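You operate a simulated robot arm through the tools that you are given. There is no shell and no other tool. Be economical: measure what you need, move in short steps, check, and stop when the job is done.

You run a simulated two-armed robot. Do the job below in one go: nothing can be reset, and whatever is moved stays where it is left.

TASK
Pick up the grease brush with one hand, pass it to the other hand and put it on the top of the packing table.

The check looks at the end state, three seconds after you hand in, the way a careful person would. Anything else that was tipped, shoved, dropped, spilled or broken makes it a failure.

THE ROBOT
Two 7-joint arms with two-finger grippers on one trunk, on a base that drives. Base frame: it is fixed to the floor where the robot stands at the start and does not move with it; the origin is under the middle of the robot, x ahead of it, y to its left, z up; the surface under the hand at the start is at about z = 0.86. Readings come in m, degrees, newtons and seconds.
The left shoulder is at the start at [0.06, 0.123, 0.945], the right one opposite. With the tool pointing down near the work surface each hand reaches from about 0.36 to 0.8 m from the robot's upright axis, wherever it stands, measured 20 degrees to its own side. Places, roughly: top of the packing table [0.1, -3.6, 0.8]. Payload 1.47 kg a hand.
Tool frame (each hand has its own): the origin (TCP) lies between the finger pads and is the grasp point; the fingertips stand 0.016 m ahead of it; z points along the fingers, y is the line along which they close. Largest opening 0.087 m; the body of the gripper starts 0.055 m behind the TCP.
Orientation is that of the tool frame in the base frame, as a unit quaternion [w, x, y, z]. With the fingers straight down and closing along the base's y, the tool's x points along the base's -x, its y along +y and its z along -z.

THE INTERFACE
- The arms move only by the tool drive_tool. It takes "left_series", "right_series" or both (then of equal length, played together; a hand with none holds still); each is a list that holds one entry, the list of rows, each a list of 7 numbers: the turn, a rotation vector about the tool's x, y, z in degrees, then the shift along the tool's x, y, z in m, then the finger opening in m, from 0 to 0.087. In form: [[[ax, ay, az, tx, ty, tz, fingers], ...]]. A call has 1 to 8 rows; each row is the pose to reach, as a shift and turn from the pose commanded when the call began, along the tool's axes at that moment. Rows are played at 5 a second. More than 0.05 m and 8.6 degrees between two rows, or a gripper value outside its range, and nothing of the call is played. A pose out of reach is approached as far as the arm can. The call stops where the force on the tool passes 40 N (or 10 N more than at its start, if that is more) or the arm is blocked; 0.2 s more then pass. The fingers move at their own pace (about 0.153 m/s each) and stop on an object; they squeeze with about 28 N. The grip force told is the motor's: it shows also when the fingers shut on nothing. Time passes only in rows, and 0.2 s behind the last, so rows that repeat a pose let the fingers close. The reply holds the time, the measured pose of the TCP, the force on the tool along the base axes, the opening and the grip force, in the units named above and with some noise, with the torque about the TCP (base axes, N m) and any sound that the robot's microphone picked up.
- Cameras (640 x 400 px; columns grow to the right, rows downward): "scene" is now at [0.094, -0.0087, 1.5099]; the picture's right is [-0.10, -0.99, 0.00], its down [-0.65, 0.07, -0.75] and it looks along [0.75, -0.08, -0.66] (base axes); focal length 266 px, centre (320, 200). "left" rides on the left gripper at [0.073, -0.012, -0.09] in its tool frame; the picture's right is [0.16, 0.99, 0.00], its down [-0.72, 0.12, -0.68] and it looks along [-0.67, 0.11, 0.73] (tool axes); focal length 247 px, centre (320, 200). "right" rides on the right gripper at [0.073, 0.012, -0.09] in its tool frame; the picture's right is [-0.16, 0.99, 0.00], its down [-0.72, -0.12, -0.68] and it looks along [-0.67, -0.11, 0.73] (tool axes); focal length 247 px, centre (320, 200). There is no depth. A picture from a camera that has moved, and an enlarged one, comes with that camera's place and axes in the base frame and with its lens.
- camera(camera): a new picture of that camera. It takes no simulated time.
- lift_body(by): slides the trunk up (or, below 0, down) by that many m; the arms and the scene camera ride with it, the base frame stays. It gives what a move gives, with no picture.
- drive_base(legs): drives the robot by 1 to 6 legs, each [ahead, left, turn to the left] in m, m and degrees, along the robot's own axes; the way and the turn of a leg run together, so that a leg with both is an arc; at most 1.5 m and 180 degrees a leg. The arms and the cameras ride along, it lands a little off, and it stops where it bumps. It gives what a move gives.
- pan_tilt(pan, tilt): turns the head with the scene camera to pan (to the left, within 120 degrees either way) and tilt (down, from -29 to 69), counted from straight ahead of the robot. It gives what a move gives.
- enlarge(camera, box): a new picture of the part [left, top, right, bottom] of that camera's present view, enlarged. It takes no simulated time.
- hand_in(): hands the job in; it is judged then, once.

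Go step by step. Nothing tells you exact positions but the pictures and the camera data: compare them with the known pose of the tool, close in by small moves and look again before you grip or let go. The budget is 120 turns and 88 pictures, counting those below and the enlarged ones. Unless the task says otherwise, let go and move clear before handing in, and close with one line.

The tools are called after "Call:" as name(argument=value, ...) on one line, values as JSON. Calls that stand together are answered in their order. drive_tool: Moves the arms, as the interface text tells. Its arguments: {"type":"object","properties":{"left_series":{"type":"array","items":{"type":"array","items":{"type":"array","items":{"type":"number"}}}},"right_series":{"type":"array","items":{"type":"array","items":{"type":"array","items":{"type":"number"}}}}},"required":[]} The other tools are called the same way: lift_body (by) slides the trunk up or down; drive_base (legs) drives the base; pan_tilt (pan, tilt) turns the head that bears the scene camera; camera (camera) takes a picture; enlarge (camera, box) takes an enlarged picture of a part of a camera's view; hand_in () hands the job in.

At the start:

```text
clock: 0.0
left_tcp_pos: [0.4748, 0.1319, 1.1209]
left_orientation: [0.0, 0.0, 1.0, -0.001]
left_contact_force: [0.3, 0.8, 1.5]
left_wrist_torque: [0.01, -0.02, 0.02]
left_grip_width: 0.0871
left_gripper_force: 0.2
right_tcp_pos: [0.4562, -0.2729, 1.1082]
right_orientation: [0.0, 0.001, 1.0, 0.0]
right_contact_force: [0.3, -0.6, 0.2]
right_wrist_torque: [-0.01, -0.01, -0.01]
right_grip_width: 0.0868
right_gripper_force: 0.1
trunk travel left (down, up): [-0.1, 0.13]
robot x, y, heading: [0.0014, -0.002, -0.1]
head pan, tilt: [-5.9, 41.0]
```

scene: 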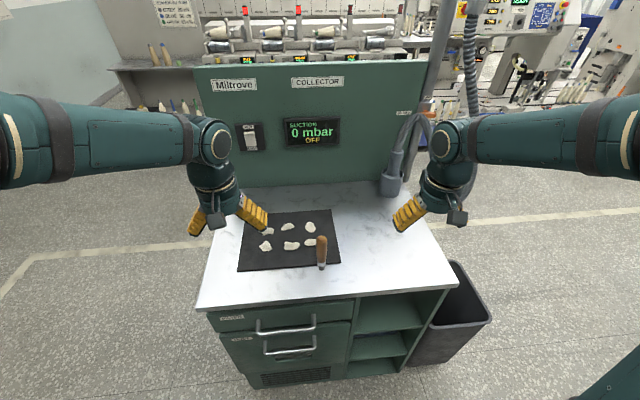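
right: 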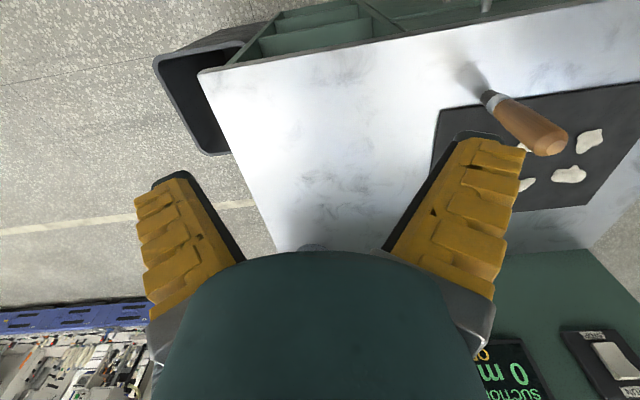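
left: 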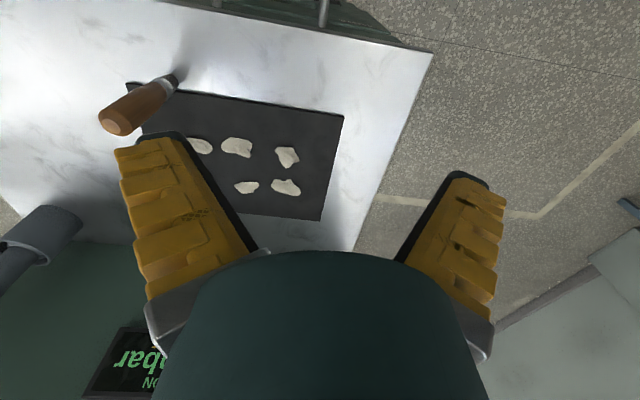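

The brush with the wooden handle stands or lies at the near right corner of the dark mat. I enlarge the views to see its pose.

Call:
enlarge(camera="scene", box=[220, 190, 380, 290])

Call:
enlarge(camera="right", box=[420, 50, 640, 190])

Call:
enlarge(camera="left", box=[60, 40, 280, 180])

```text
4.00 times, centred on (300, 240) of scene
camera zoom: at [0.094, -0.0087, 1.5099], right [-0.1, -0.99, 0.0], down [-0.65, 0.07, -0.75], along [0.75, -0.08, -0.66], focal length 1064 px, centre (400, 40)
```

zoom: 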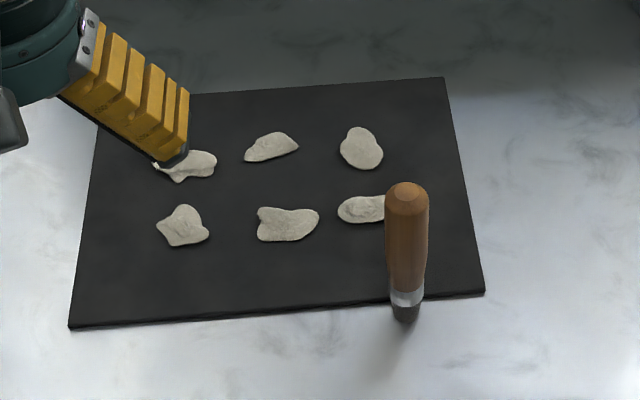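

```text
2.86 times, centred on (530, 120) of right
camera zoom: at [0.3827, -0.2601, 1.1989], right [0.16, 0.99, 0.0], down [0.72, -0.12, 0.68], along [0.67, -0.11, -0.73], focal length 706 px, centre (-280, 429)
```

zoom: 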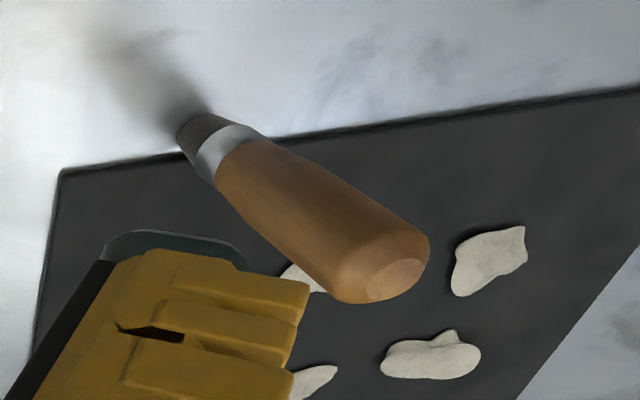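

```text
2.86 times, centred on (170, 110) of left
camera zoom: at [0.4005, 0.1215, 1.2119], right [-0.16, 0.99, 0.0], down [0.72, 0.12, 0.68], along [0.67, 0.11, -0.73], focal length 706 px, centre (749, 457)
```

zoom: 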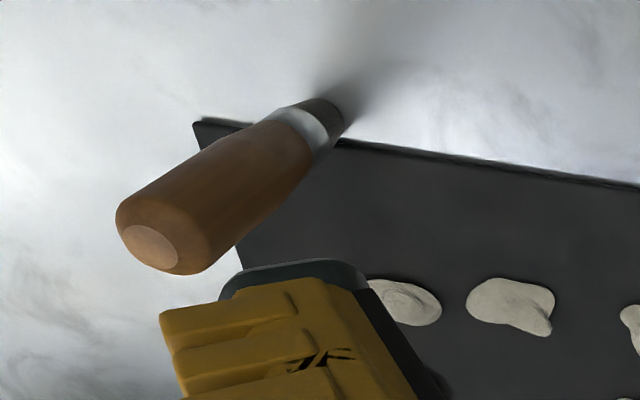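

The brush stands upright on its bristles at about [0.535, -0.060], from z 0.86 to 1.0, with a handle about 27 mm thick. I'll grip it low and from the side with the left hand so the right hand can take the top. First I yaw the left wrist.

Call:
drive_tool(left_series=[[[0, 0, -8, 0, 0, 0, 0.087], [0, 0, -16, 0, 0, 0, 0.087], [0, 0, -24, 0, 0, 0, 0.087], [0, 0, -32, 0, 0, 0, 0.087], [0, 0, -40, 0, 0, 0, 0.087], [0, 0, -48, 0, 0, 0, 0.087], [0, 0, -56, 0, 0, 0, 0.087], [0, 0, -64, 0, 0, 0, 0.087]]])

Call:
drive_tool(left_series=[[[0, 0, -8, 0, 0, 0, 0.087], [0, 0, -17, 0, 0, 0, 0.087], [0, 0, -26, 0, 0, 0, 0.087]]])

```text
clock: 1.8
left_tcp_pos: [0.4737, 0.1329, 1.1219]
left_orientation: [0.0, -0.532, 0.847, -0.001]
left_contact_force: [0.0, -0.5, -1.1]
left_wrist_torque: [0.02, 0.0, -0.01]
left_grip_width: 0.0869
left_gripper_force: 0.2
right_tcp_pos: [0.455, -0.273, 1.1078]
right_orientation: [0.0, 0.0, 1.0, 0.0]
right_contact_force: [0.2, 0.4, 0.5]
right_wrist_torque: [0.03, 0.0, -0.04]
right_grip_width: 0.087
right_gripper_force: 0.1
trunk travel left (down, up): [-0.1, 0.13]
robot x, y, heading: [0.0009, 0.0026, -0.1]
head pan, tilt: [-5.9, 41.0]
```

```text
refused: row 2 steps farther than a row can; nothing moved
```

The left wrist turned the right way. I finish the yaw, then tilt the fingers toward -y.

Call:
drive_tool(left_series=[[[0, 0, -8, 0, 0, 0, 0.087], [0, 0, -16, 0, 0, 0, 0.087], [0, 0, -22, 0, 0, 0, 0.087], [0, 0, -26, 0, 0, 0, 0.087]]])

Call:
drive_tool(left_series=[[[0, 8, 0, 0, 0, 0, 0.087], [0, 16, 0, 0, 0, 0, 0.087], [0, 24, 0, 0, 0, 0, 0.087], [0, 32, 0, 0, 0, 0, 0.087], [0, 40, 0, 0, 0, 0, 0.087], [0, 48, 0, 0, 0, 0, 0.087], [0, 56, 0, 0, 0, 0, 0.087], [0, 64, 0, 0, 0, 0, 0.087]]])

Call:
camera(camera="scene")

Call:
camera(camera="left")

```text
clock: 2.8
left_tcp_pos: [0.4754, 0.1315, 1.1205]
left_orientation: [0.0, 0.708, -0.707, 0.0]
left_contact_force: [-0.3, 0.1, 0.4]
left_wrist_torque: [-0.02, -0.03, -0.01]
left_grip_width: 0.0868
left_gripper_force: 0.0
right_tcp_pos: [0.457, -0.2732, 1.1085]
right_orientation: [0.0, 0.0, 1.0, 0.0]
right_contact_force: [-0.4, -0.1, 0.1]
right_wrist_torque: [0.02, -0.03, 0.0]
right_grip_width: 0.0868
right_gripper_force: 0.1
trunk travel left (down, up): [-0.1, 0.13]
robot x, y, heading: [-0.0011, -0.0012, 0.2]
head pan, tilt: [-5.9, 41.0]
```

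```text
clock: 4.6
left_tcp_pos: [0.4746, 0.1319, 1.1224]
left_orientation: [0.375, 0.599, -0.599, 0.376]
left_contact_force: [-0.1, -0.9, -0.1]
left_wrist_torque: [-0.01, 0.02, -0.01]
left_grip_width: 0.0871
left_gripper_force: 0.0
right_tcp_pos: [0.4566, -0.2709, 1.1077]
right_orientation: [0.0, -0.001, 1.0, 0.001]
right_contact_force: [-0.4, 0.5, -0.2]
right_wrist_torque: [-0.01, 0.0, 0.0]
right_grip_width: 0.0868
right_gripper_force: 0.0
trunk travel left (down, up): [-0.1, 0.13]
robot x, y, heading: [-0.0008, 0.0001, 0.0]
head pan, tilt: [-5.9, 41.0]
```

```text
81 pictures are left
camera scene: at [0.0944, -0.0084, 1.5098], right [-0.1, -0.99, 0.0], down [-0.65, 0.07, -0.75], along [0.75, -0.08, -0.66], focal length 266 px, centre (320, 200)
```

scene: 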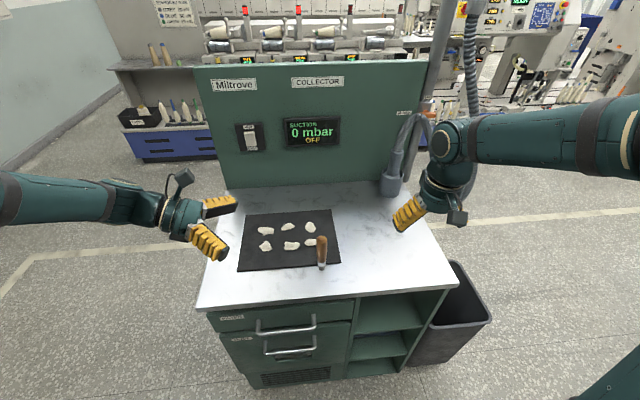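

```text
80 pictures are left
camera left: at [0.4852, 0.1817, 1.2269], right [-0.99, -0.07, 0.14], down [-0.12, 0.93, -0.35], along [-0.11, -0.37, -0.92], focal length 247 px, centre (320, 200)
```

left: 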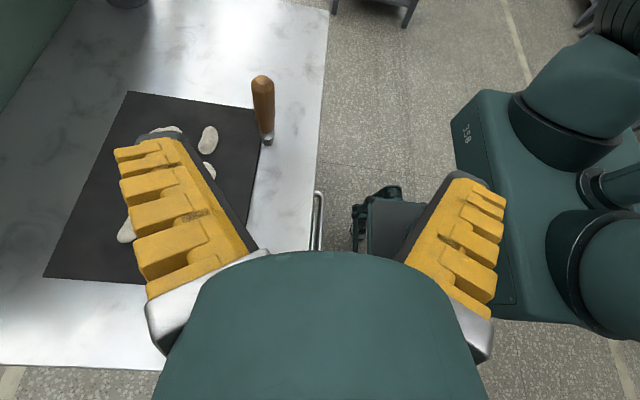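

The left tool now points toward -y, 26° below level. I move to a pre-grasp point about 12 cm back from the brush along the fingers.

Call:
drive_tool(left_series=[[[0, 0, 0, -0.018, -0.012, 0.028, 0.087], [0, 0, 0, -0.036, -0.024, 0.056, 0.087], [0, 0, 0, -0.054, -0.036, 0.084, 0.087], [0, 0, 0, -0.073, -0.048, 0.112, 0.087], [0, 0, 0, -0.092, -0.06, 0.138, 0.087]]])

Call:
camera(camera="left")

Call:
camera(camera="scene")

```text
clock: 5.8
left_tcp_pos: [0.536, 0.0463, 0.9767]
left_orientation: [0.374, 0.6, -0.599, 0.375]
left_contact_force: [0.1, 0.0, -0.7]
left_wrist_torque: [-0.02, -0.01, -0.02]
left_grip_width: 0.0869
left_gripper_force: 0.1
right_tcp_pos: [0.4567, -0.2725, 1.1062]
right_orientation: [0.001, 0.001, 1.0, 0.0]
right_contact_force: [0.0, -0.6, -0.5]
right_wrist_torque: [-0.01, 0.01, 0.04]
right_grip_width: 0.0873
right_gripper_force: 0.1
trunk travel left (down, up): [-0.1, 0.13]
robot x, y, heading: [0.0002, -0.0003, -0.1]
head pan, tilt: [-5.9, 41.0]
```

```text
79 pictures are left
camera left: at [0.5467, 0.0971, 1.0829], right [-0.99, -0.07, 0.14], down [-0.12, 0.93, -0.35], along [-0.11, -0.36, -0.93], focal length 247 px, centre (320, 200)
```

left: 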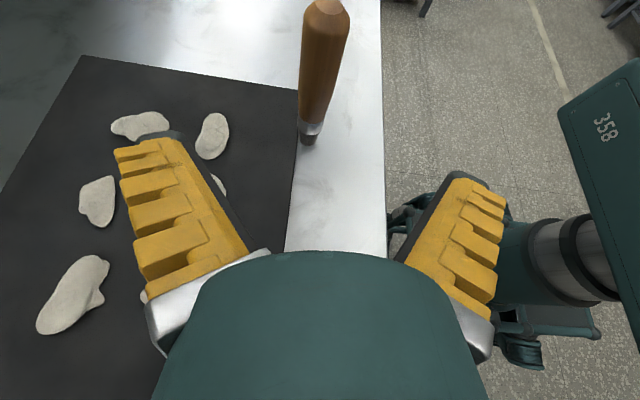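

```text
78 pictures are left
camera scene: at [0.095, -0.0088, 1.5098], right [-0.1, -0.99, 0.0], down [-0.65, 0.07, -0.75], along [0.75, -0.08, -0.66], focal length 266 px, centre (320, 200)
```

scene: 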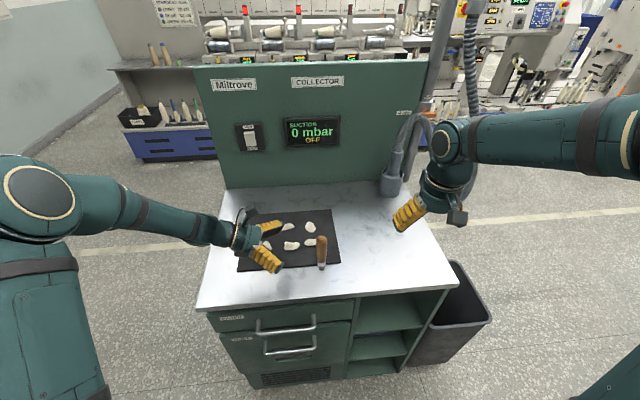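

The brush is centred between the fingers at about [0.537, -0.057]. I advance along the finger axis.

Call:
drive_tool(left_series=[[[0, 0, 0, 0, 0, 0.03, 0.087], [0, 0, 0, 0, 0, 0.06, 0.087], [0, 0, 0, -0.001, 0, 0.09, 0.087], [0, 0, 0, -0.001, 0, 0.112, 0.087]]])

Call:
camera(camera="left")

Call:
enlarge(camera="scene", box=[220, 190, 380, 290])

```text
clock: 6.8
left_tcp_pos: [0.5359, -0.0527, 0.9298]
left_orientation: [0.374, 0.6, -0.599, 0.375]
left_contact_force: [0.1, 0.4, -0.8]
left_wrist_torque: [-0.03, 0.0, -0.03]
left_grip_width: 0.0873
left_gripper_force: 0.1
right_tcp_pos: [0.4558, -0.2731, 1.1074]
right_orientation: [-0.001, 0.0, 1.0, 0.0]
right_contact_force: [0.4, -1.3, 1.5]
right_wrist_torque: [-0.01, 0.01, 0.04]
right_grip_width: 0.0868
right_gripper_force: 0.1
trunk travel left (down, up): [-0.1, 0.13]
robot x, y, heading: [-0.0021, -0.0019, 0.3]
head pan, tilt: [-5.9, 41.0]
```

```text
77 pictures are left
camera left: at [0.5463, -0.0034, 1.0348], right [-0.99, -0.07, 0.14], down [-0.12, 0.93, -0.35], along [-0.11, -0.36, -0.93], focal length 247 px, centre (320, 200)
```

left: 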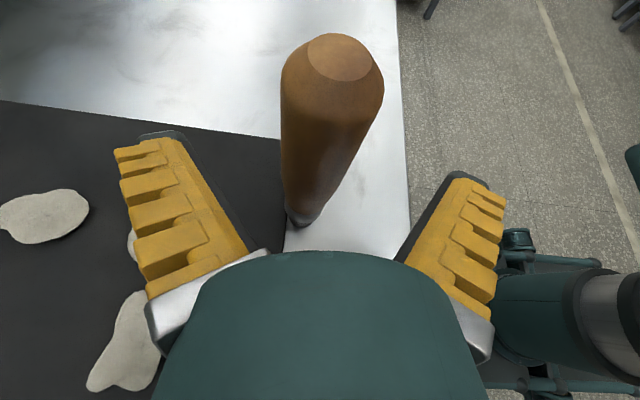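

```text
4.00 times, centred on (300, 240) of scene
camera zoom: at [0.094, -0.0089, 1.5099], right [-0.1, -0.99, 0.0], down [-0.65, 0.07, -0.75], along [0.75, -0.08, -0.66], focal length 1064 px, centre (400, 40)
```

zoom: 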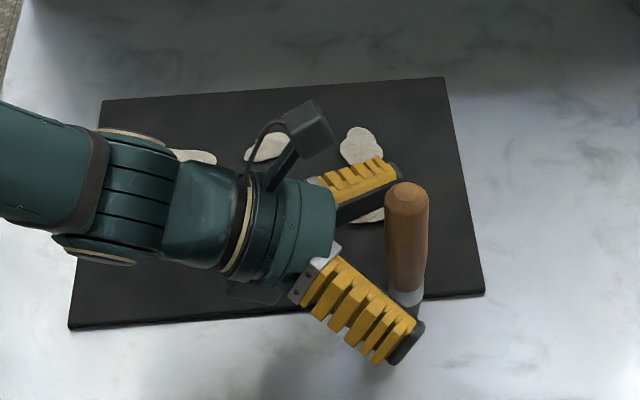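

The brush sits between the pads. I lower 5 mm and close.

Call:
drive_tool(left_series=[[[0, 0, 0, -0.005, 0, 0.003, 0.087], [0, 0, 0, -0.005, 0, 0.003, 0.05], [0, 0, 0, -0.005, 0, 0.003, 0.035], [0, 0, 0, -0.005, 0, 0.003, 0.01], [0, 0, 0, -0.005, 0, 0.003, 0.01], [0, 0, 0, -0.005, 0, 0.003, 0.01]]])

Call:
camera(camera="left")

```text
clock: 8.2
left_tcp_pos: [0.535, -0.0523, 0.9247]
left_orientation: [0.374, 0.6, -0.599, 0.376]
left_contact_force: [0.1, 1.5, 2.5]
left_wrist_torque: [0.07, -0.04, 0.0]
left_grip_width: 0.0214
left_gripper_force: 27.7
right_tcp_pos: [0.4555, -0.2736, 1.1075]
right_orientation: [0.0, 0.0, 1.0, 0.0]
right_contact_force: [-0.7, -0.6, 0.2]
right_wrist_torque: [-0.01, -0.01, -0.03]
right_grip_width: 0.0869
right_gripper_force: 0.0
trunk travel left (down, up): [-0.1, 0.13]
robot x, y, heading: [-0.0002, -0.004, -0.0]
head pan, tilt: [-5.9, 41.0]
```

```text
75 pictures are left
camera left: at [0.5459, -0.0033, 1.0295], right [-0.99, -0.07, 0.14], down [-0.12, 0.93, -0.35], along [-0.11, -0.36, -0.93], focal length 247 px, centre (320, 200)
```

left: 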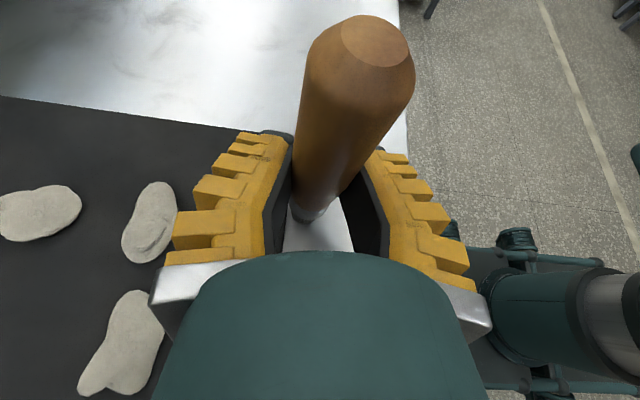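

The grip is firm at 21 mm on the handle. I lift straight up 15 cm.

Call:
drive_tool(left_series=[[[0, 0, 0, 0.018, 0, -0.009, 0.01], [0, 0, 0, 0.045, 0, -0.022, 0.01], [0, 0, 0, 0.08, 0, -0.039, 0.01], [0, 0, 0, 0.115, 0, -0.056, 0.01], [0, 0, 0, 0.15, 0, -0.073, 0.01]]])

Call:
camera(camera="left")

Call:
camera(camera="scene")

```text
clock: 9.4
left_tcp_pos: [0.5332, -0.0506, 1.0893]
left_orientation: [0.374, 0.6, -0.599, 0.375]
left_contact_force: [0.1, 0.3, 0.0]
left_wrist_torque: [-0.01, -0.01, 0.03]
left_grip_width: 0.0203
left_gripper_force: 28.1
right_tcp_pos: [0.455, -0.272, 1.1089]
right_orientation: [0.001, 0.001, 1.0, 0.0]
right_contact_force: [-0.9, 0.4, -0.5]
right_wrist_torque: [-0.02, -0.01, -0.03]
right_grip_width: 0.0872
right_gripper_force: 0.0
trunk travel left (down, up): [-0.1, 0.13]
robot x, y, heading: [0.0014, 0.002, -0.0]
head pan, tilt: [-5.9, 41.0]
```

```text
74 pictures are left
camera left: at [0.545, -0.0013, 1.194], right [-0.99, -0.07, 0.14], down [-0.12, 0.93, -0.35], along [-0.11, -0.36, -0.93], focal length 247 px, centre (320, 200)
```

left: 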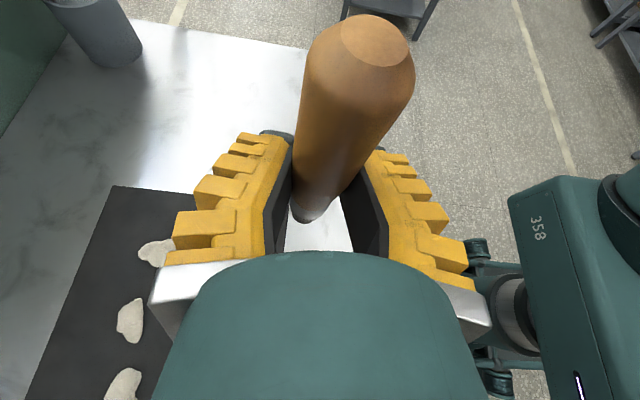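

```text
73 pictures are left
camera scene: at [0.0933, -0.0088, 1.5099], right [-0.1, -0.99, 0.0], down [-0.65, 0.07, -0.76], along [0.75, -0.08, -0.66], focal length 266 px, centre (320, 200)
```

scene: 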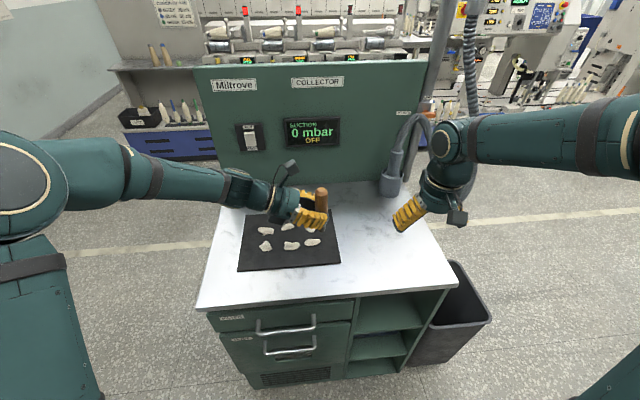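

The brush hangs firmly upright in the left hand, handle top near z 1.16. Now I yaw the right hand toward +y and tilt it 45°.

Call:
drive_tool(right_series=[[[0, 0, 8, 0, 0, 0, 0.087], [0, 0, 16, 0, 0, 0, 0.087], [0, 0, 24, 0, 0, 0, 0.087], [0, 0, 32, 0, 0, 0, 0.087], [0, 0, 40, 0, 0, 0, 0.087], [0, 0, 48, 0, 0, 0, 0.087], [0, 0, 56, 0, 0, 0, 0.087], [0, 0, 64, 0, 0, 0, 0.087]]])

Call:
drive_tool(right_series=[[[0, 0, 8, 0, 0, 0, 0.087], [0, 0, 16, 0, 0, 0, 0.087], [0, 0, 22, 0, 0, 0, 0.087], [0, 0, 26, 0, 0, 0, 0.087]]])

Call:
drive_tool(right_series=[[[0, 8, 0, 0, 0, 0, 0.087], [0, 16, 0, 0, 0, 0, 0.087], [0, 24, 0, 0, 0, 0, 0.087], [0, 32, 0, 0, 0, 0, 0.087], [0, 40, 0, 0, 0, 0, 0.087], [0, 45, 0, 0, 0, 0, 0.087]]])

Call:
camera(camera="right")

```text
clock: 11.2
left_tcp_pos: [0.5355, -0.0508, 1.088]
left_orientation: [-0.375, -0.6, 0.6, -0.375]
left_contact_force: [-0.5, 0.5, -0.5]
left_wrist_torque: [-0.02, 0.01, 0.01]
left_grip_width: 0.0203
left_gripper_force: 28.5
right_tcp_pos: [0.4563, -0.2727, 1.109]
right_orientation: [0.0, 0.532, 0.847, 0.0]
right_contact_force: [-0.4, 0.4, 0.0]
right_wrist_torque: [0.05, 0.0, -0.01]
right_grip_width: 0.087
right_gripper_force: 0.1
trunk travel left (down, up): [-0.1, 0.13]
robot x, y, heading: [-0.0013, -0.0025, 0.1]
head pan, tilt: [-5.9, 41.0]
```

```text
clock: 12.2
left_tcp_pos: [0.5361, -0.0512, 1.0891]
left_orientation: [-0.375, -0.599, 0.6, -0.375]
left_contact_force: [0.9, -1.5, -0.7]
left_wrist_torque: [-0.01, 0.01, -0.01]
left_grip_width: 0.0203
left_gripper_force: 27.9
right_tcp_pos: [0.4562, -0.2725, 1.1077]
right_orientation: [0.0, 0.707, 0.707, 0.0]
right_contact_force: [0.0, 0.5, -0.1]
right_wrist_torque: [-0.02, -0.01, -0.04]
right_grip_width: 0.0873
right_gripper_force: 0.1
trunk travel left (down, up): [-0.1, 0.13]
robot x, y, heading: [-0.002, -0.0007, -0.3]
head pan, tilt: [-5.9, 41.0]
```

```text
clock: 13.6
left_tcp_pos: [0.5351, -0.0508, 1.088]
left_orientation: [0.375, 0.6, -0.599, 0.375]
left_contact_force: [0.3, -0.6, 0.0]
left_wrist_torque: [-0.02, 0.03, 0.0]
left_grip_width: 0.0206
left_gripper_force: 27.7
right_tcp_pos: [0.4561, -0.2731, 1.1092]
right_orientation: [-0.271, 0.653, 0.653, 0.272]
right_contact_force: [0.2, -0.1, 0.2]
right_wrist_torque: [-0.03, 0.0, 0.04]
right_grip_width: 0.0869
right_gripper_force: 0.0
trunk travel left (down, up): [-0.1, 0.13]
robot x, y, heading: [-0.0, -0.0057, 0.2]
head pan, tilt: [-5.9, 41.0]
```

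```text
72 pictures are left
camera right: at [0.4675, -0.2839, 1.2246], right [0.99, -0.11, -0.11], down [-0.12, -0.99, -0.03], along [-0.11, 0.05, -0.99], focal length 247 px, centre (320, 200)
```

right: 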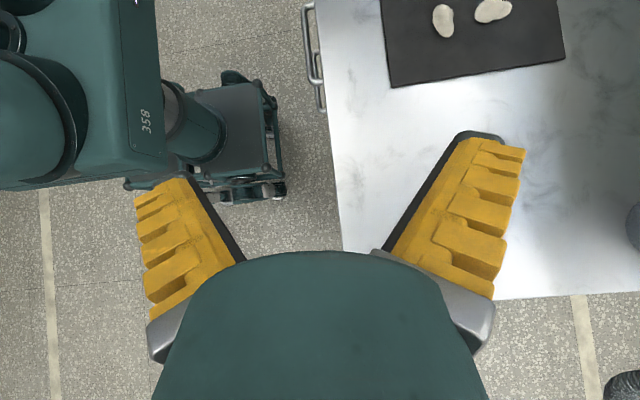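

The right hand is oriented. I move it to a pre-grasp 10 cm back from the upper handle.

Call:
drive_tool(right_series=[[[0, 0, 0, 0.036, 0.015, 0.007, 0.087], [0, 0, 0, 0.072, 0.031, 0.014, 0.087], [0, 0, 0, 0.108, 0.047, 0.022, 0.087], [0, 0, 0, 0.144, 0.062, 0.03, 0.087], [0, 0, 0, 0.179, 0.078, 0.036, 0.087]]])

Call:
camera(camera="right")

Call:
camera(camera="scene")

Call:
camera(camera="left")

```text
clock: 14.8
left_tcp_pos: [0.5353, -0.0509, 1.0877]
left_orientation: [0.375, 0.6, -0.599, 0.375]
left_contact_force: [0.3, 0.1, -0.7]
left_wrist_torque: [-0.02, -0.01, 0.01]
left_grip_width: 0.0202
left_gripper_force: 28.1
right_tcp_pos: [0.5336, -0.1189, 1.2104]
right_orientation: [-0.27, 0.654, 0.653, 0.271]
right_contact_force: [-0.1, 0.1, -0.4]
right_wrist_torque: [0.01, 0.01, -0.01]
right_grip_width: 0.087
right_gripper_force: 0.2
trunk travel left (down, up): [-0.1, 0.13]
robot x, y, heading: [-0.0, 0.0026, 0.0]
head pan, tilt: [-5.9, 41.0]
```

```text
71 pictures are left
camera right: at [0.5447, -0.1301, 1.3266], right [0.99, -0.11, -0.11], down [-0.12, -0.99, -0.03], along [-0.11, 0.04, -0.99], focal length 247 px, centre (320, 200)
```

right: 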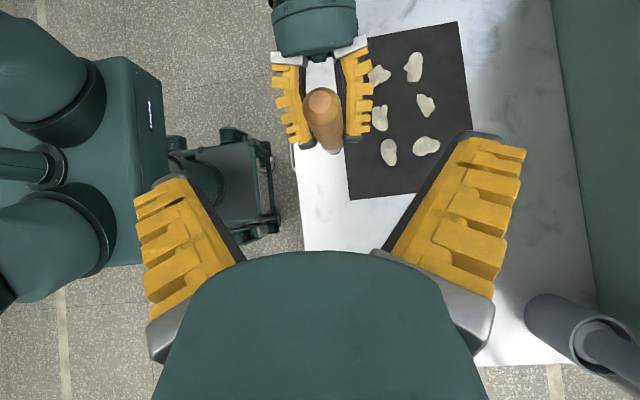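

```text
70 pictures are left
camera scene: at [0.0943, -0.008, 1.5098], right [-0.1, -0.99, 0.0], down [-0.65, 0.07, -0.75], along [0.75, -0.08, -0.66], focal length 266 px, centre (320, 200)
```

scene: 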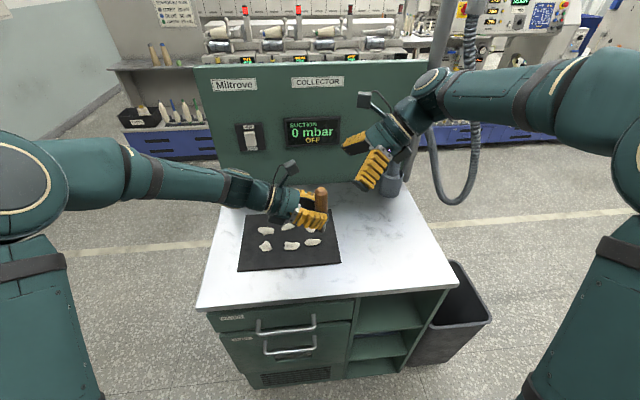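

```text
69 pictures are left
camera left: at [0.546, -0.0004, 1.1933], right [-0.99, -0.07, 0.14], down [-0.12, 0.93, -0.35], along [-0.11, -0.36, -0.92], focal length 247 px, centre (320, 200)
```

left: 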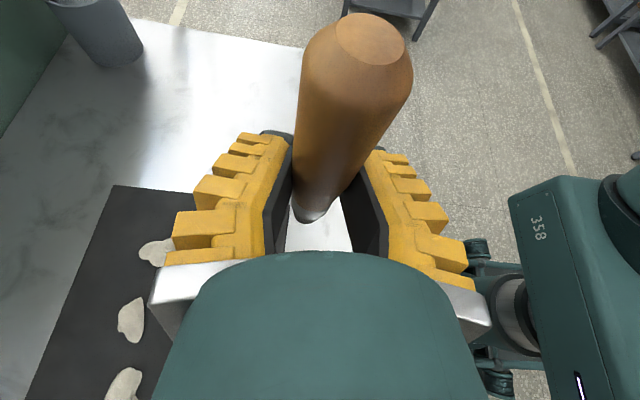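

The brush axis is at about [0.535, -0.057], right in line with the right hand. I advance the right hand.

Call:
drive_tool(right_series=[[[0, 0, 0, 0, 0.001, 0.03, 0.087], [0, 0, 0, -0.003, 0.001, 0.055, 0.087], [0, 0, 0, -0.005, 0.001, 0.075, 0.087], [0, 0, 0, -0.005, 0.001, 0.09, 0.087]]])

Call:
camera(camera="right")

Call:
camera(camera="left")

Call:
enlarge(camera="scene", box=[240, 140, 400, 240])

```text
clock: 15.8
left_tcp_pos: [0.5355, -0.0497, 1.0887]
left_orientation: [-0.375, -0.599, 0.6, -0.374]
left_contact_force: [0.0, 0.5, -1.0]
left_wrist_torque: [-0.01, -0.01, 0.02]
left_grip_width: 0.0205
left_gripper_force: 27.8
right_tcp_pos: [0.5328, -0.0618, 1.1422]
right_orientation: [-0.271, 0.653, 0.653, 0.27]
right_contact_force: [0.5, 0.1, 0.5]
right_wrist_torque: [-0.01, -0.01, -0.02]
right_grip_width: 0.0867
right_gripper_force: 0.0
trunk travel left (down, up): [-0.1, 0.13]
robot x, y, heading: [-0.0026, -0.0017, -0.0]
head pan, tilt: [-5.9, 41.0]
```

```text
68 pictures are left
camera right: at [0.5453, -0.0711, 1.2585], right [0.99, -0.11, -0.11], down [-0.12, -0.99, -0.03], along [-0.11, 0.04, -0.99], focal length 247 px, centre (320, 200)
```

right: 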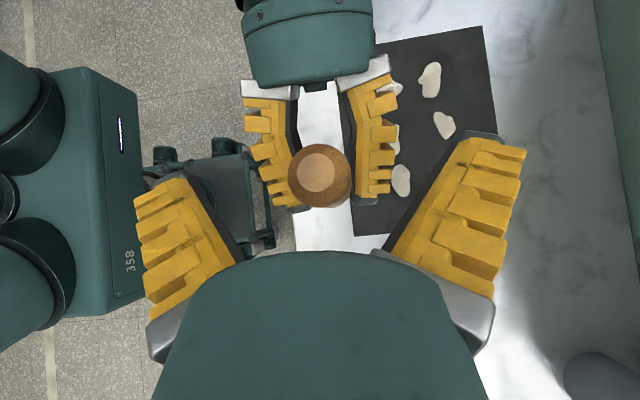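

```text
67 pictures are left
camera left: at [0.5458, -0.001, 1.1934], right [-0.99, -0.07, 0.14], down [-0.12, 0.93, -0.35], along [-0.11, -0.36, -0.93], focal length 247 px, centre (320, 200)
```

left: 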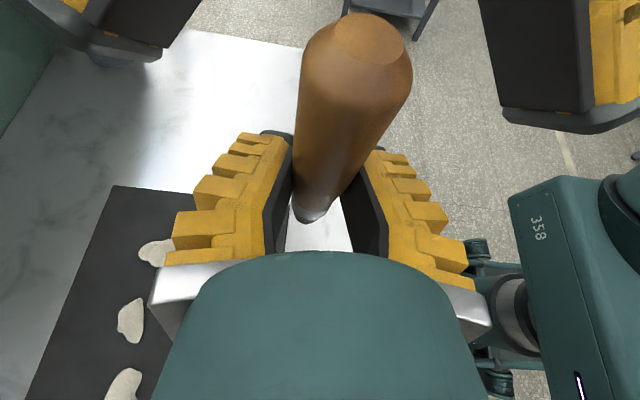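

```text
4.00 times, centred on (320, 190) of scene
camera zoom: at [0.0941, -0.0087, 1.5099], right [-0.1, -0.99, 0.0], down [-0.65, 0.07, -0.75], along [0.75, -0.08, -0.66], focal length 1064 px, centre (320, 240)
```

zoom: 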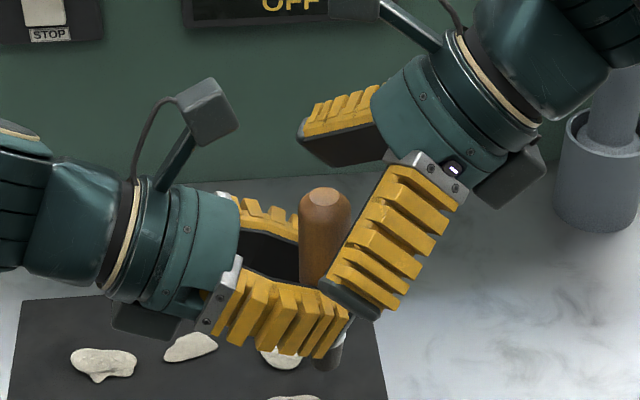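

The right fingers straddle the top of the handle and clear the left fingers by about 15 mm. I close the right hand.

Call:
drive_tool(right_series=[[[0, 0, 0, 0, 0.001, 0.002, 0.06], [0, 0, 0, 0, 0.001, 0.002, 0.04], [0, 0, 0, 0, 0.001, 0.002, 0.02], [0, 0, 0, 0, 0.001, 0.002, 0.01], [0, 0, 0, 0, 0.001, 0.002, 0.01]]])

Call:
enlarge(camera="scene", box=[240, 140, 400, 240])

Call:
camera(camera="right")

```text
clock: 17.0
left_tcp_pos: [0.5354, -0.0511, 1.0872]
left_orientation: [0.375, 0.6, -0.6, 0.374]
left_contact_force: [2.5, 4.5, -6.5]
left_wrist_torque: [0.05, 0.0, 0.01]
left_grip_width: 0.0206
left_gripper_force: 28.1
right_tcp_pos: [0.5348, -0.0594, 1.1416]
right_orientation: [-0.271, 0.653, 0.653, 0.27]
right_contact_force: [-2.8, -4.8, 6.4]
right_wrist_torque: [-0.17, 0.09, -0.02]
right_grip_width: 0.02
right_gripper_force: 28.1
trunk travel left (down, up): [-0.1, 0.13]
robot x, y, heading: [-0.0005, -0.0024, -0.0]
head pan, tilt: [-5.9, 41.0]
```

```text
4.00 times, centred on (320, 190) of scene
camera zoom: at [0.094, -0.0087, 1.5099], right [-0.1, -0.99, 0.0], down [-0.65, 0.07, -0.75], along [0.75, -0.08, -0.66], focal length 1064 px, centre (320, 240)
```

zoom: 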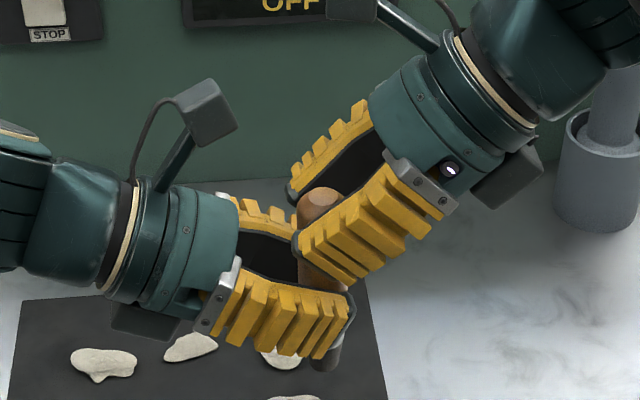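

```text
64 pictures are left
camera right: at [0.5465, -0.0701, 1.2575], right [0.99, -0.11, -0.11], down [-0.12, -0.99, -0.03], along [-0.11, 0.04, -0.99], focal length 247 px, centre (320, 200)
```

right: 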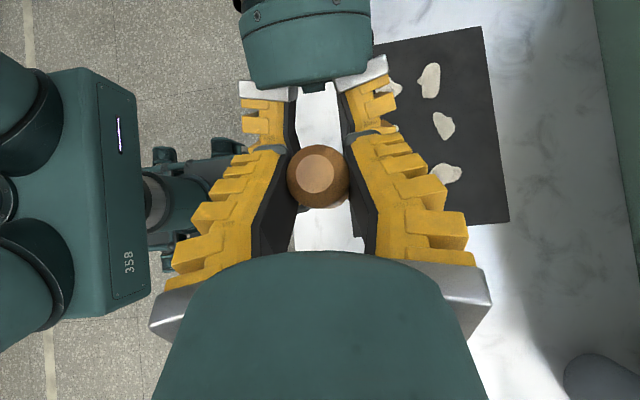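

Both hands hold the brush. I open the left hand and check the right keeps it.

Call:
drive_tool(left_series=[[[0, 0, 0, 0, 0, 0, 0.03], [0, 0, 0, 0, 0, 0, 0.06], [0, 0, 0, 0, 0, 0, 0.087], [0, 0, 0, 0, 0, 0, 0.087]]])

Call:
camera(camera="left")

Call:
enlarge(camera="scene", box=[240, 140, 400, 240])

```text
clock: 18.0
left_tcp_pos: [0.5352, -0.0516, 1.0887]
left_orientation: [-0.375, -0.6, 0.6, -0.375]
left_contact_force: [0.6, 0.6, -0.5]
left_wrist_torque: [-0.05, 0.02, -0.02]
left_grip_width: 0.0874
left_gripper_force: 0.1
right_tcp_pos: [0.5349, -0.0584, 1.1406]
right_orientation: [-0.271, 0.653, 0.653, 0.271]
right_contact_force: [-0.3, 0.6, 0.0]
right_wrist_torque: [-0.02, 0.02, -0.01]
right_grip_width: 0.0186
right_gripper_force: 28.0
trunk travel left (down, up): [-0.1, 0.13]
robot x, y, heading: [0.0004, 0.0041, 0.3]
head pan, tilt: [-5.9, 41.0]
```

```text
63 pictures are left
camera left: at [0.5458, -0.0011, 1.1935], right [-0.99, -0.07, 0.14], down [-0.12, 0.93, -0.35], along [-0.11, -0.36, -0.93], focal length 247 px, centre (320, 200)
```

left: 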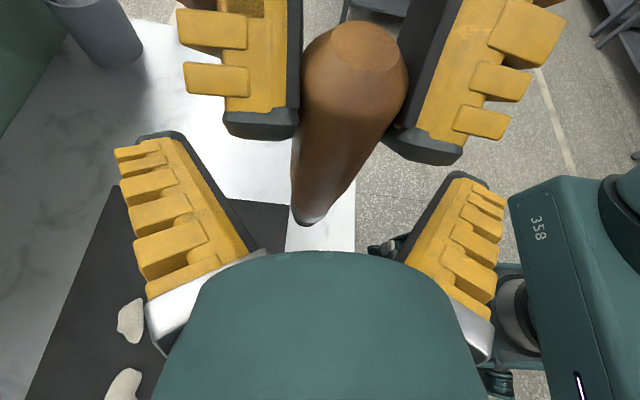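

```text
4.00 times, centred on (320, 190) of scene
camera zoom: at [0.094, -0.0088, 1.5099], right [-0.1, -0.99, 0.0], down [-0.65, 0.07, -0.75], along [0.75, -0.08, -0.66], focal length 1064 px, centre (320, 240)
```

zoom: 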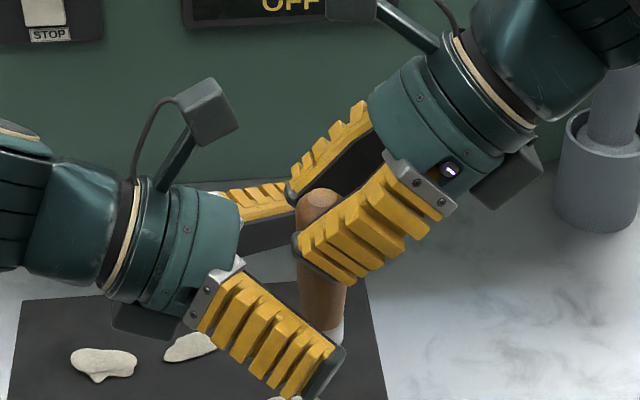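

The right hand holds the brush alone. I back the left hand away along its axis, then look toward the packing table.

Call:
drive_tool(left_series=[[[0, 0, 0, 0, 0, -0.03, 0.087], [0, 0, 0, 0, 0, -0.07, 0.087], [0, 0, 0, 0, 0, -0.11, 0.087], [0, 0, 0, 0, 0, -0.15, 0.087], [0, 0, 0, 0, 0.04, -0.17, 0.087], [0, 0, 0, 0, 0.08, -0.17, 0.087]]])

Call:
pan_tilt(pan=-90, tilt=15)

Call:
camera(camera="scene")

Call:
camera(camera="right")

```text
clock: 19.4
left_tcp_pos: [0.4536, 0.1003, 1.1641]
left_orientation: [-0.375, -0.599, 0.6, -0.374]
left_contact_force: [-0.2, -0.3, -1.1]
left_wrist_torque: [-0.02, 0.01, 0.02]
left_grip_width: 0.087
left_gripper_force: 0.1
right_tcp_pos: [0.5354, -0.0595, 1.141]
right_orientation: [-0.271, 0.653, 0.653, 0.27]
right_contact_force: [0.3, 0.7, 0.3]
right_wrist_torque: [-0.04, -0.01, 0.03]
right_grip_width: 0.019
right_gripper_force: 28.0
trunk travel left (down, up): [-0.1, 0.13]
robot x, y, heading: [-0.0002, 0.0051, -0.1]
head pan, tilt: [-5.9, 41.0]
```

```text
clock: 21.0
left_tcp_pos: [0.4564, 0.1001, 1.1645]
left_orientation: [-0.374, -0.6, 0.6, -0.374]
left_contact_force: [0.3, 0.0, -0.8]
left_wrist_torque: [-0.02, -0.04, 0.01]
left_grip_width: 0.0871
left_gripper_force: 0.0
right_tcp_pos: [0.5348, -0.0591, 1.1423]
right_orientation: [-0.271, 0.653, 0.653, 0.271]
right_contact_force: [0.6, 0.0, -0.3]
right_wrist_torque: [-0.02, -0.01, -0.01]
right_grip_width: 0.0185
right_gripper_force: 28.3
trunk travel left (down, up): [-0.1, 0.13]
robot x, y, heading: [0.0009, -0.0028, -0.1]
head pan, tilt: [-90.0, 15.0]
```

```text
61 pictures are left
camera scene: at [0.0102, -0.0935, 1.5509], right [-1.0, 0.0, 0.0], down [0.0, 0.26, -0.97], along [0.0, -0.97, -0.26], focal length 266 px, centre (320, 200)
```

scene: 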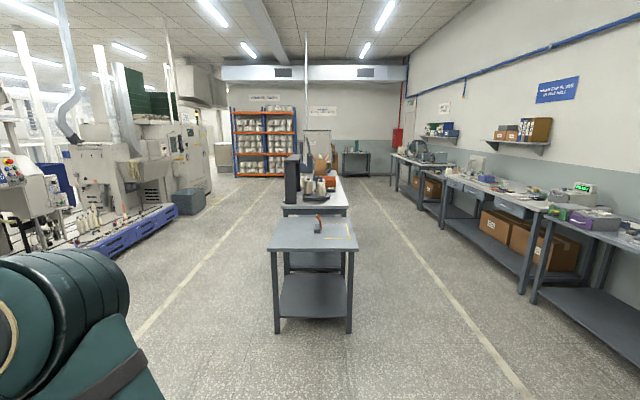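

```text
60 pictures are left
camera right: at [0.5464, -0.0699, 1.2572], right [0.99, -0.11, -0.11], down [-0.12, -0.99, -0.03], along [-0.11, 0.04, -0.99], focal length 247 px, centre (320, 200)
```

right: 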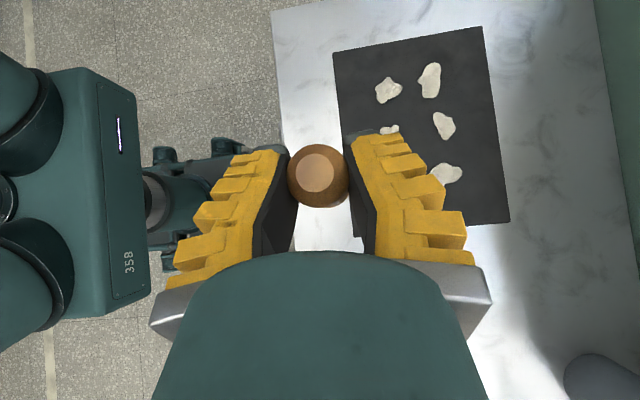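

The nearest table is at y≈-1.9; the given place [0.1, -3.6] is the second one behind it. I enlarge to look at both.

Call:
enlarge(camera="scene", box=[240, 130, 400, 230])

Call:
enlarge(camera="scene", box=[220, 190, 420, 340])

```text
4.00 times, centred on (320, 180) of scene
camera zoom: at [0.0102, -0.0935, 1.5509], right [-1.0, 0.0, 0.0], down [0.0, 0.26, -0.97], along [0.0, -0.97, -0.26], focal length 1064 px, centre (320, 280)
```

zoom: 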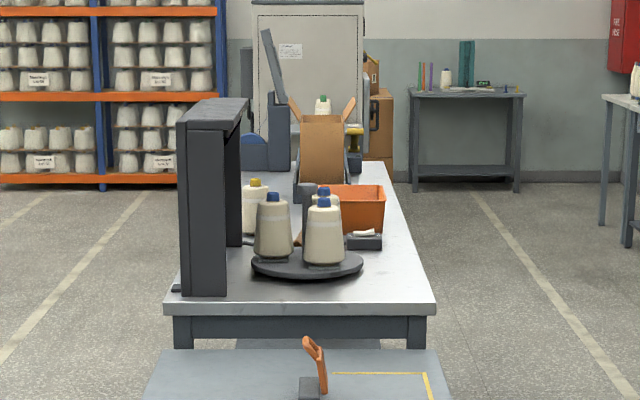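

```text
2.67 times, centred on (320, 265) of scene
camera zoom: at [0.0102, -0.0935, 1.5509], right [-1.0, 0.0, 0.0], down [0.0, 0.26, -0.97], along [0.0, -0.97, -0.26], focal length 709 px, centre (320, 27)
```

zoom: 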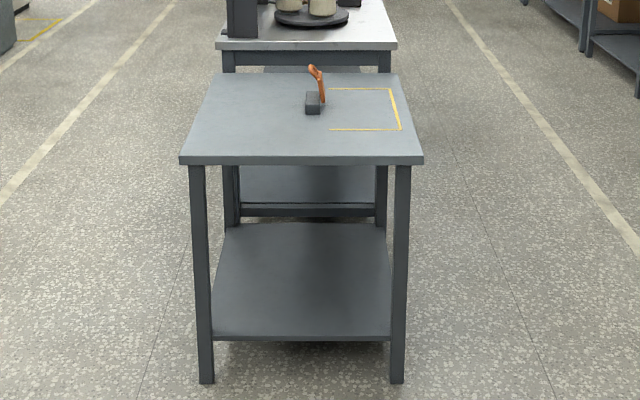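

The packing table is the long white one (x about -0.28..0.40, y about -2.7..-4.5). Its right-hand (-x) side near the aisle has free top surface. I'll approach from that aisle facing +x; first I check what's behind and to the right rear.

Call:
pan_tilt(pan=-120, tilt=30)

Call:
camera(camera="scene")

Call:
pan_tilt(pan=120, tilt=30)

Call:
camera(camera="scene")

```text
clock: 21.9
left_tcp_pos: [0.4555, 0.0999, 1.1643]
left_orientation: [-0.375, -0.6, 0.6, -0.375]
left_contact_force: [-0.8, -0.2, 0.6]
left_wrist_torque: [-0.02, -0.01, 0.04]
left_grip_width: 0.0869
left_gripper_force: 0.1
right_tcp_pos: [0.5352, -0.0593, 1.1418]
right_orientation: [-0.271, 0.653, 0.653, 0.271]
right_contact_force: [0.1, -0.2, -0.6]
right_wrist_torque: [0.0, 0.02, -0.01]
right_grip_width: 0.0187
right_gripper_force: 27.7
trunk travel left (down, up): [-0.1, 0.13]
robot x, y, heading: [0.0011, 0.0002, 0.2]
head pan, tilt: [-120.0, 30.0]
```

```text
57 pictures are left
camera scene: at [-0.035, -0.0785, 1.5267], right [-0.87, 0.5, 0.0], down [0.25, 0.43, -0.87], along [-0.43, -0.75, -0.5], focal length 266 px, centre (320, 200)
```

scene: 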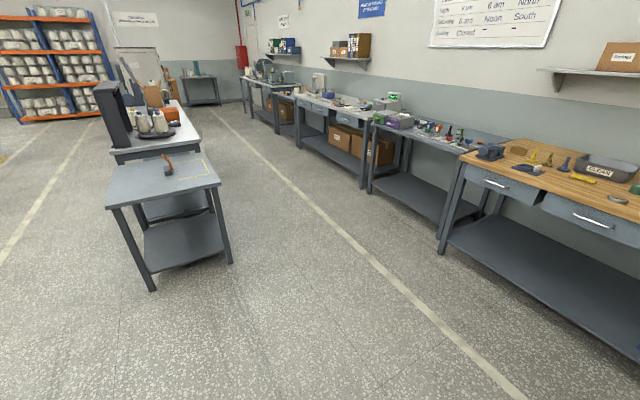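

```text
clock: 25.3
left_tcp_pos: [0.4559, 0.1004, 1.164]
left_orientation: [-0.376, -0.599, 0.6, -0.375]
left_contact_force: [0.1, 0.0, 0.4]
left_wrist_torque: [-0.02, 0.02, 0.02]
left_grip_width: 0.0872
left_gripper_force: 0.0
right_tcp_pos: [0.5343, -0.0599, 1.14]
right_orientation: [-0.27, 0.653, 0.653, 0.272]
right_contact_force: [0.7, 0.4, 0.0]
right_wrist_torque: [0.03, -0.01, 0.01]
right_grip_width: 0.0188
right_gripper_force: 28.0
trunk travel left (down, up): [-0.1, 0.13]
robot x, y, heading: [-0.0029, 0.0002, 0.1]
head pan, tilt: [120.0, 30.0]
```

```text
56 pictures are left
camera scene: at [-0.0351, 0.0782, 1.5267], right [0.87, 0.5, 0.0], down [0.25, -0.43, -0.87], along [-0.43, 0.75, -0.5], focal length 266 px, centre (320, 200)
```

scene: 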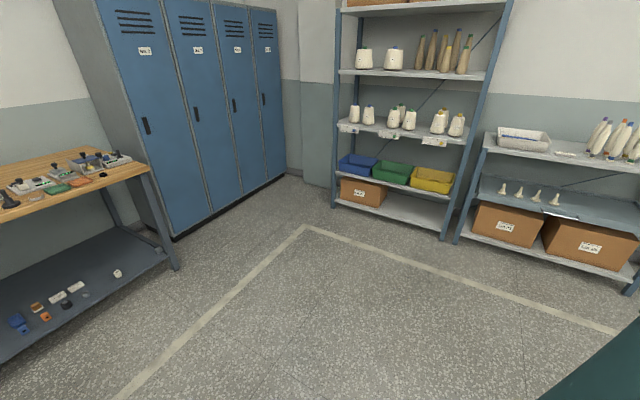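

The floor behind is clear to about x = -1.8. I back up 0.95 m and strafe right along the aisle, then look.

Call:
drive_base(legs=[[-0.95, 0, 0], [0, -1.5, 0], [0, -1.0, 0]])

Call:
pan_tilt(pan=-35, tilt=25)

Call:
camera(camera="scene")

```text
clock: 52.0
left_tcp_pos: [-0.4761, -2.4061, 1.1652]
left_orientation: [0.372, 0.603, -0.596, 0.378]
left_contact_force: [-0.1, 0.5, -0.3]
left_wrist_torque: [-0.04, 0.0, -0.01]
left_grip_width: 0.0871
left_gripper_force: 0.0
right_tcp_pos: [-0.3929, -2.5637, 1.1417]
right_orientation: [-0.272, 0.649, 0.657, 0.269]
right_contact_force: [-0.3, -0.6, 0.3]
right_wrist_torque: [-0.02, -0.01, -0.03]
right_grip_width: 0.0199
right_gripper_force: 27.3
trunk travel left (down, up): [-0.1, 0.13]
robot x, y, heading: [-0.9277, -2.5099, 0.7]
head pan, tilt: [120.0, 30.0]
```

```text
clock: 54.4
left_tcp_pos: [-0.4745, -2.4064, 1.1644]
left_orientation: [0.372, 0.604, -0.595, 0.378]
left_contact_force: [0.1, 0.6, -0.1]
left_wrist_torque: [0.04, 0.0, 0.0]
left_grip_width: 0.087
left_gripper_force: 0.1
right_tcp_pos: [-0.3924, -2.5638, 1.1411]
right_orientation: [-0.272, 0.649, 0.657, 0.269]
right_contact_force: [0.6, -0.6, 0.5]
right_wrist_torque: [0.01, 0.0, 0.02]
right_grip_width: 0.0198
right_gripper_force: 28.0
trunk travel left (down, up): [-0.1, 0.13]
robot x, y, heading: [-0.9303, -2.5105, 0.9]
head pan, tilt: [-35.0, 25.0]
```

```text
55 pictures are left
camera scene: at [-0.8425, -2.5636, 1.5346], right [-0.56, -0.83, 0.0], down [-0.35, 0.24, -0.91], along [0.75, -0.51, -0.42], focal length 266 px, centre (320, 200)
```

scene: 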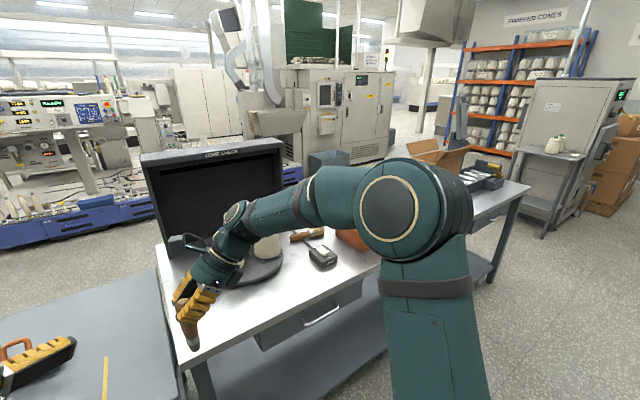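

The packing table top is in view, with a cone check screen, turntable, a small device and a tray. I move along another 0.5 m and look at the front edge for free space.

Call:
drive_base(legs=[[0, -0.5, -0.8]])

Call:
pan_tilt(pan=5, tilt=32)

Call:
camera(camera="scene")

Call:
pan_tilt(pan=-50, tilt=32)

Call:
camera(camera="scene")

```text
clock: 59.3
left_tcp_pos: [-0.4707, -2.9081, 1.1642]
left_orientation: [-0.376, -0.599, 0.601, -0.374]
left_contact_force: [-0.5, 0.1, -0.5]
left_wrist_torque: [-0.03, 0.02, 0.0]
left_grip_width: 0.0868
left_gripper_force: 0.0
right_tcp_pos: [-0.3915, -3.0677, 1.1406]
right_orientation: [-0.27, 0.654, 0.652, 0.272]
right_contact_force: [-0.4, -0.2, 1.0]
right_wrist_torque: [-0.01, -0.02, 0.03]
right_grip_width: 0.02
right_gripper_force: 27.8
trunk travel left (down, up): [-0.1, 0.13]
robot x, y, heading: [-0.9281, -3.0077, -0.3]
head pan, tilt: [-35.0, 25.0]
```

```text
clock: 60.3
left_tcp_pos: [-0.4718, -2.9086, 1.1646]
left_orientation: [-0.376, -0.598, 0.6, -0.374]
left_contact_force: [1.1, 0.2, -0.4]
left_wrist_torque: [-0.03, -0.03, -0.02]
left_grip_width: 0.0874
left_gripper_force: 0.0
right_tcp_pos: [-0.3912, -3.0677, 1.1411]
right_orientation: [-0.27, 0.654, 0.652, 0.271]
right_contact_force: [0.4, 0.5, -0.3]
right_wrist_torque: [-0.02, -0.01, -0.03]
right_grip_width: 0.0202
right_gripper_force: 28.0
trunk travel left (down, up): [-0.1, 0.13]
robot x, y, heading: [-0.9271, -3.0008, -0.4]
head pan, tilt: [5.0, 32.0]
```

```text
54 pictures are left
camera scene: at [-0.8269, -2.9991, 1.5235], right [0.08, -1.0, 0.0], down [-0.53, -0.04, -0.85], along [0.85, 0.07, -0.53], focal length 266 px, centre (320, 200)
```

scene: 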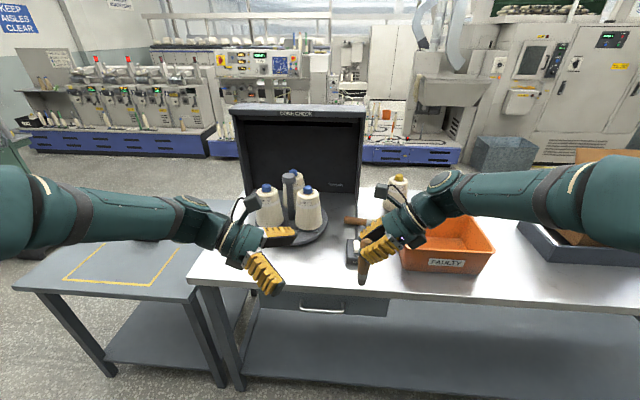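

```text
clock: 61.6
left_tcp_pos: [-0.4716, -2.9073, 1.1645]
left_orientation: [-0.375, -0.599, 0.6, -0.374]
left_contact_force: [-0.4, 0.3, -0.3]
left_wrist_torque: [-0.02, 0.01, 0.01]
left_grip_width: 0.0869
left_gripper_force: 0.0
right_tcp_pos: [-0.3906, -3.0668, 1.1412]
right_orientation: [-0.27, 0.655, 0.652, 0.271]
right_contact_force: [-0.2, 0.1, 0.2]
right_wrist_torque: [-0.02, 0.02, -0.02]
right_grip_width: 0.0199
right_gripper_force: 28.3
trunk travel left (down, up): [-0.1, 0.13]
robot x, y, heading: [-0.9243, -3.0049, -0.1]
head pan, tilt: [-50.0, 32.0]
```

```text
53 pictures are left
camera scene: at [-0.8587, -3.0753, 1.5235], right [-0.77, -0.64, 0.0], down [-0.34, 0.41, -0.85], along [0.54, -0.65, -0.53], focal length 266 px, centre (320, 200)
```

scene: 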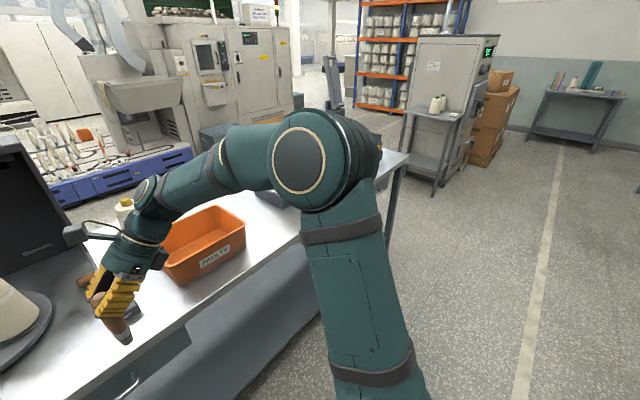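

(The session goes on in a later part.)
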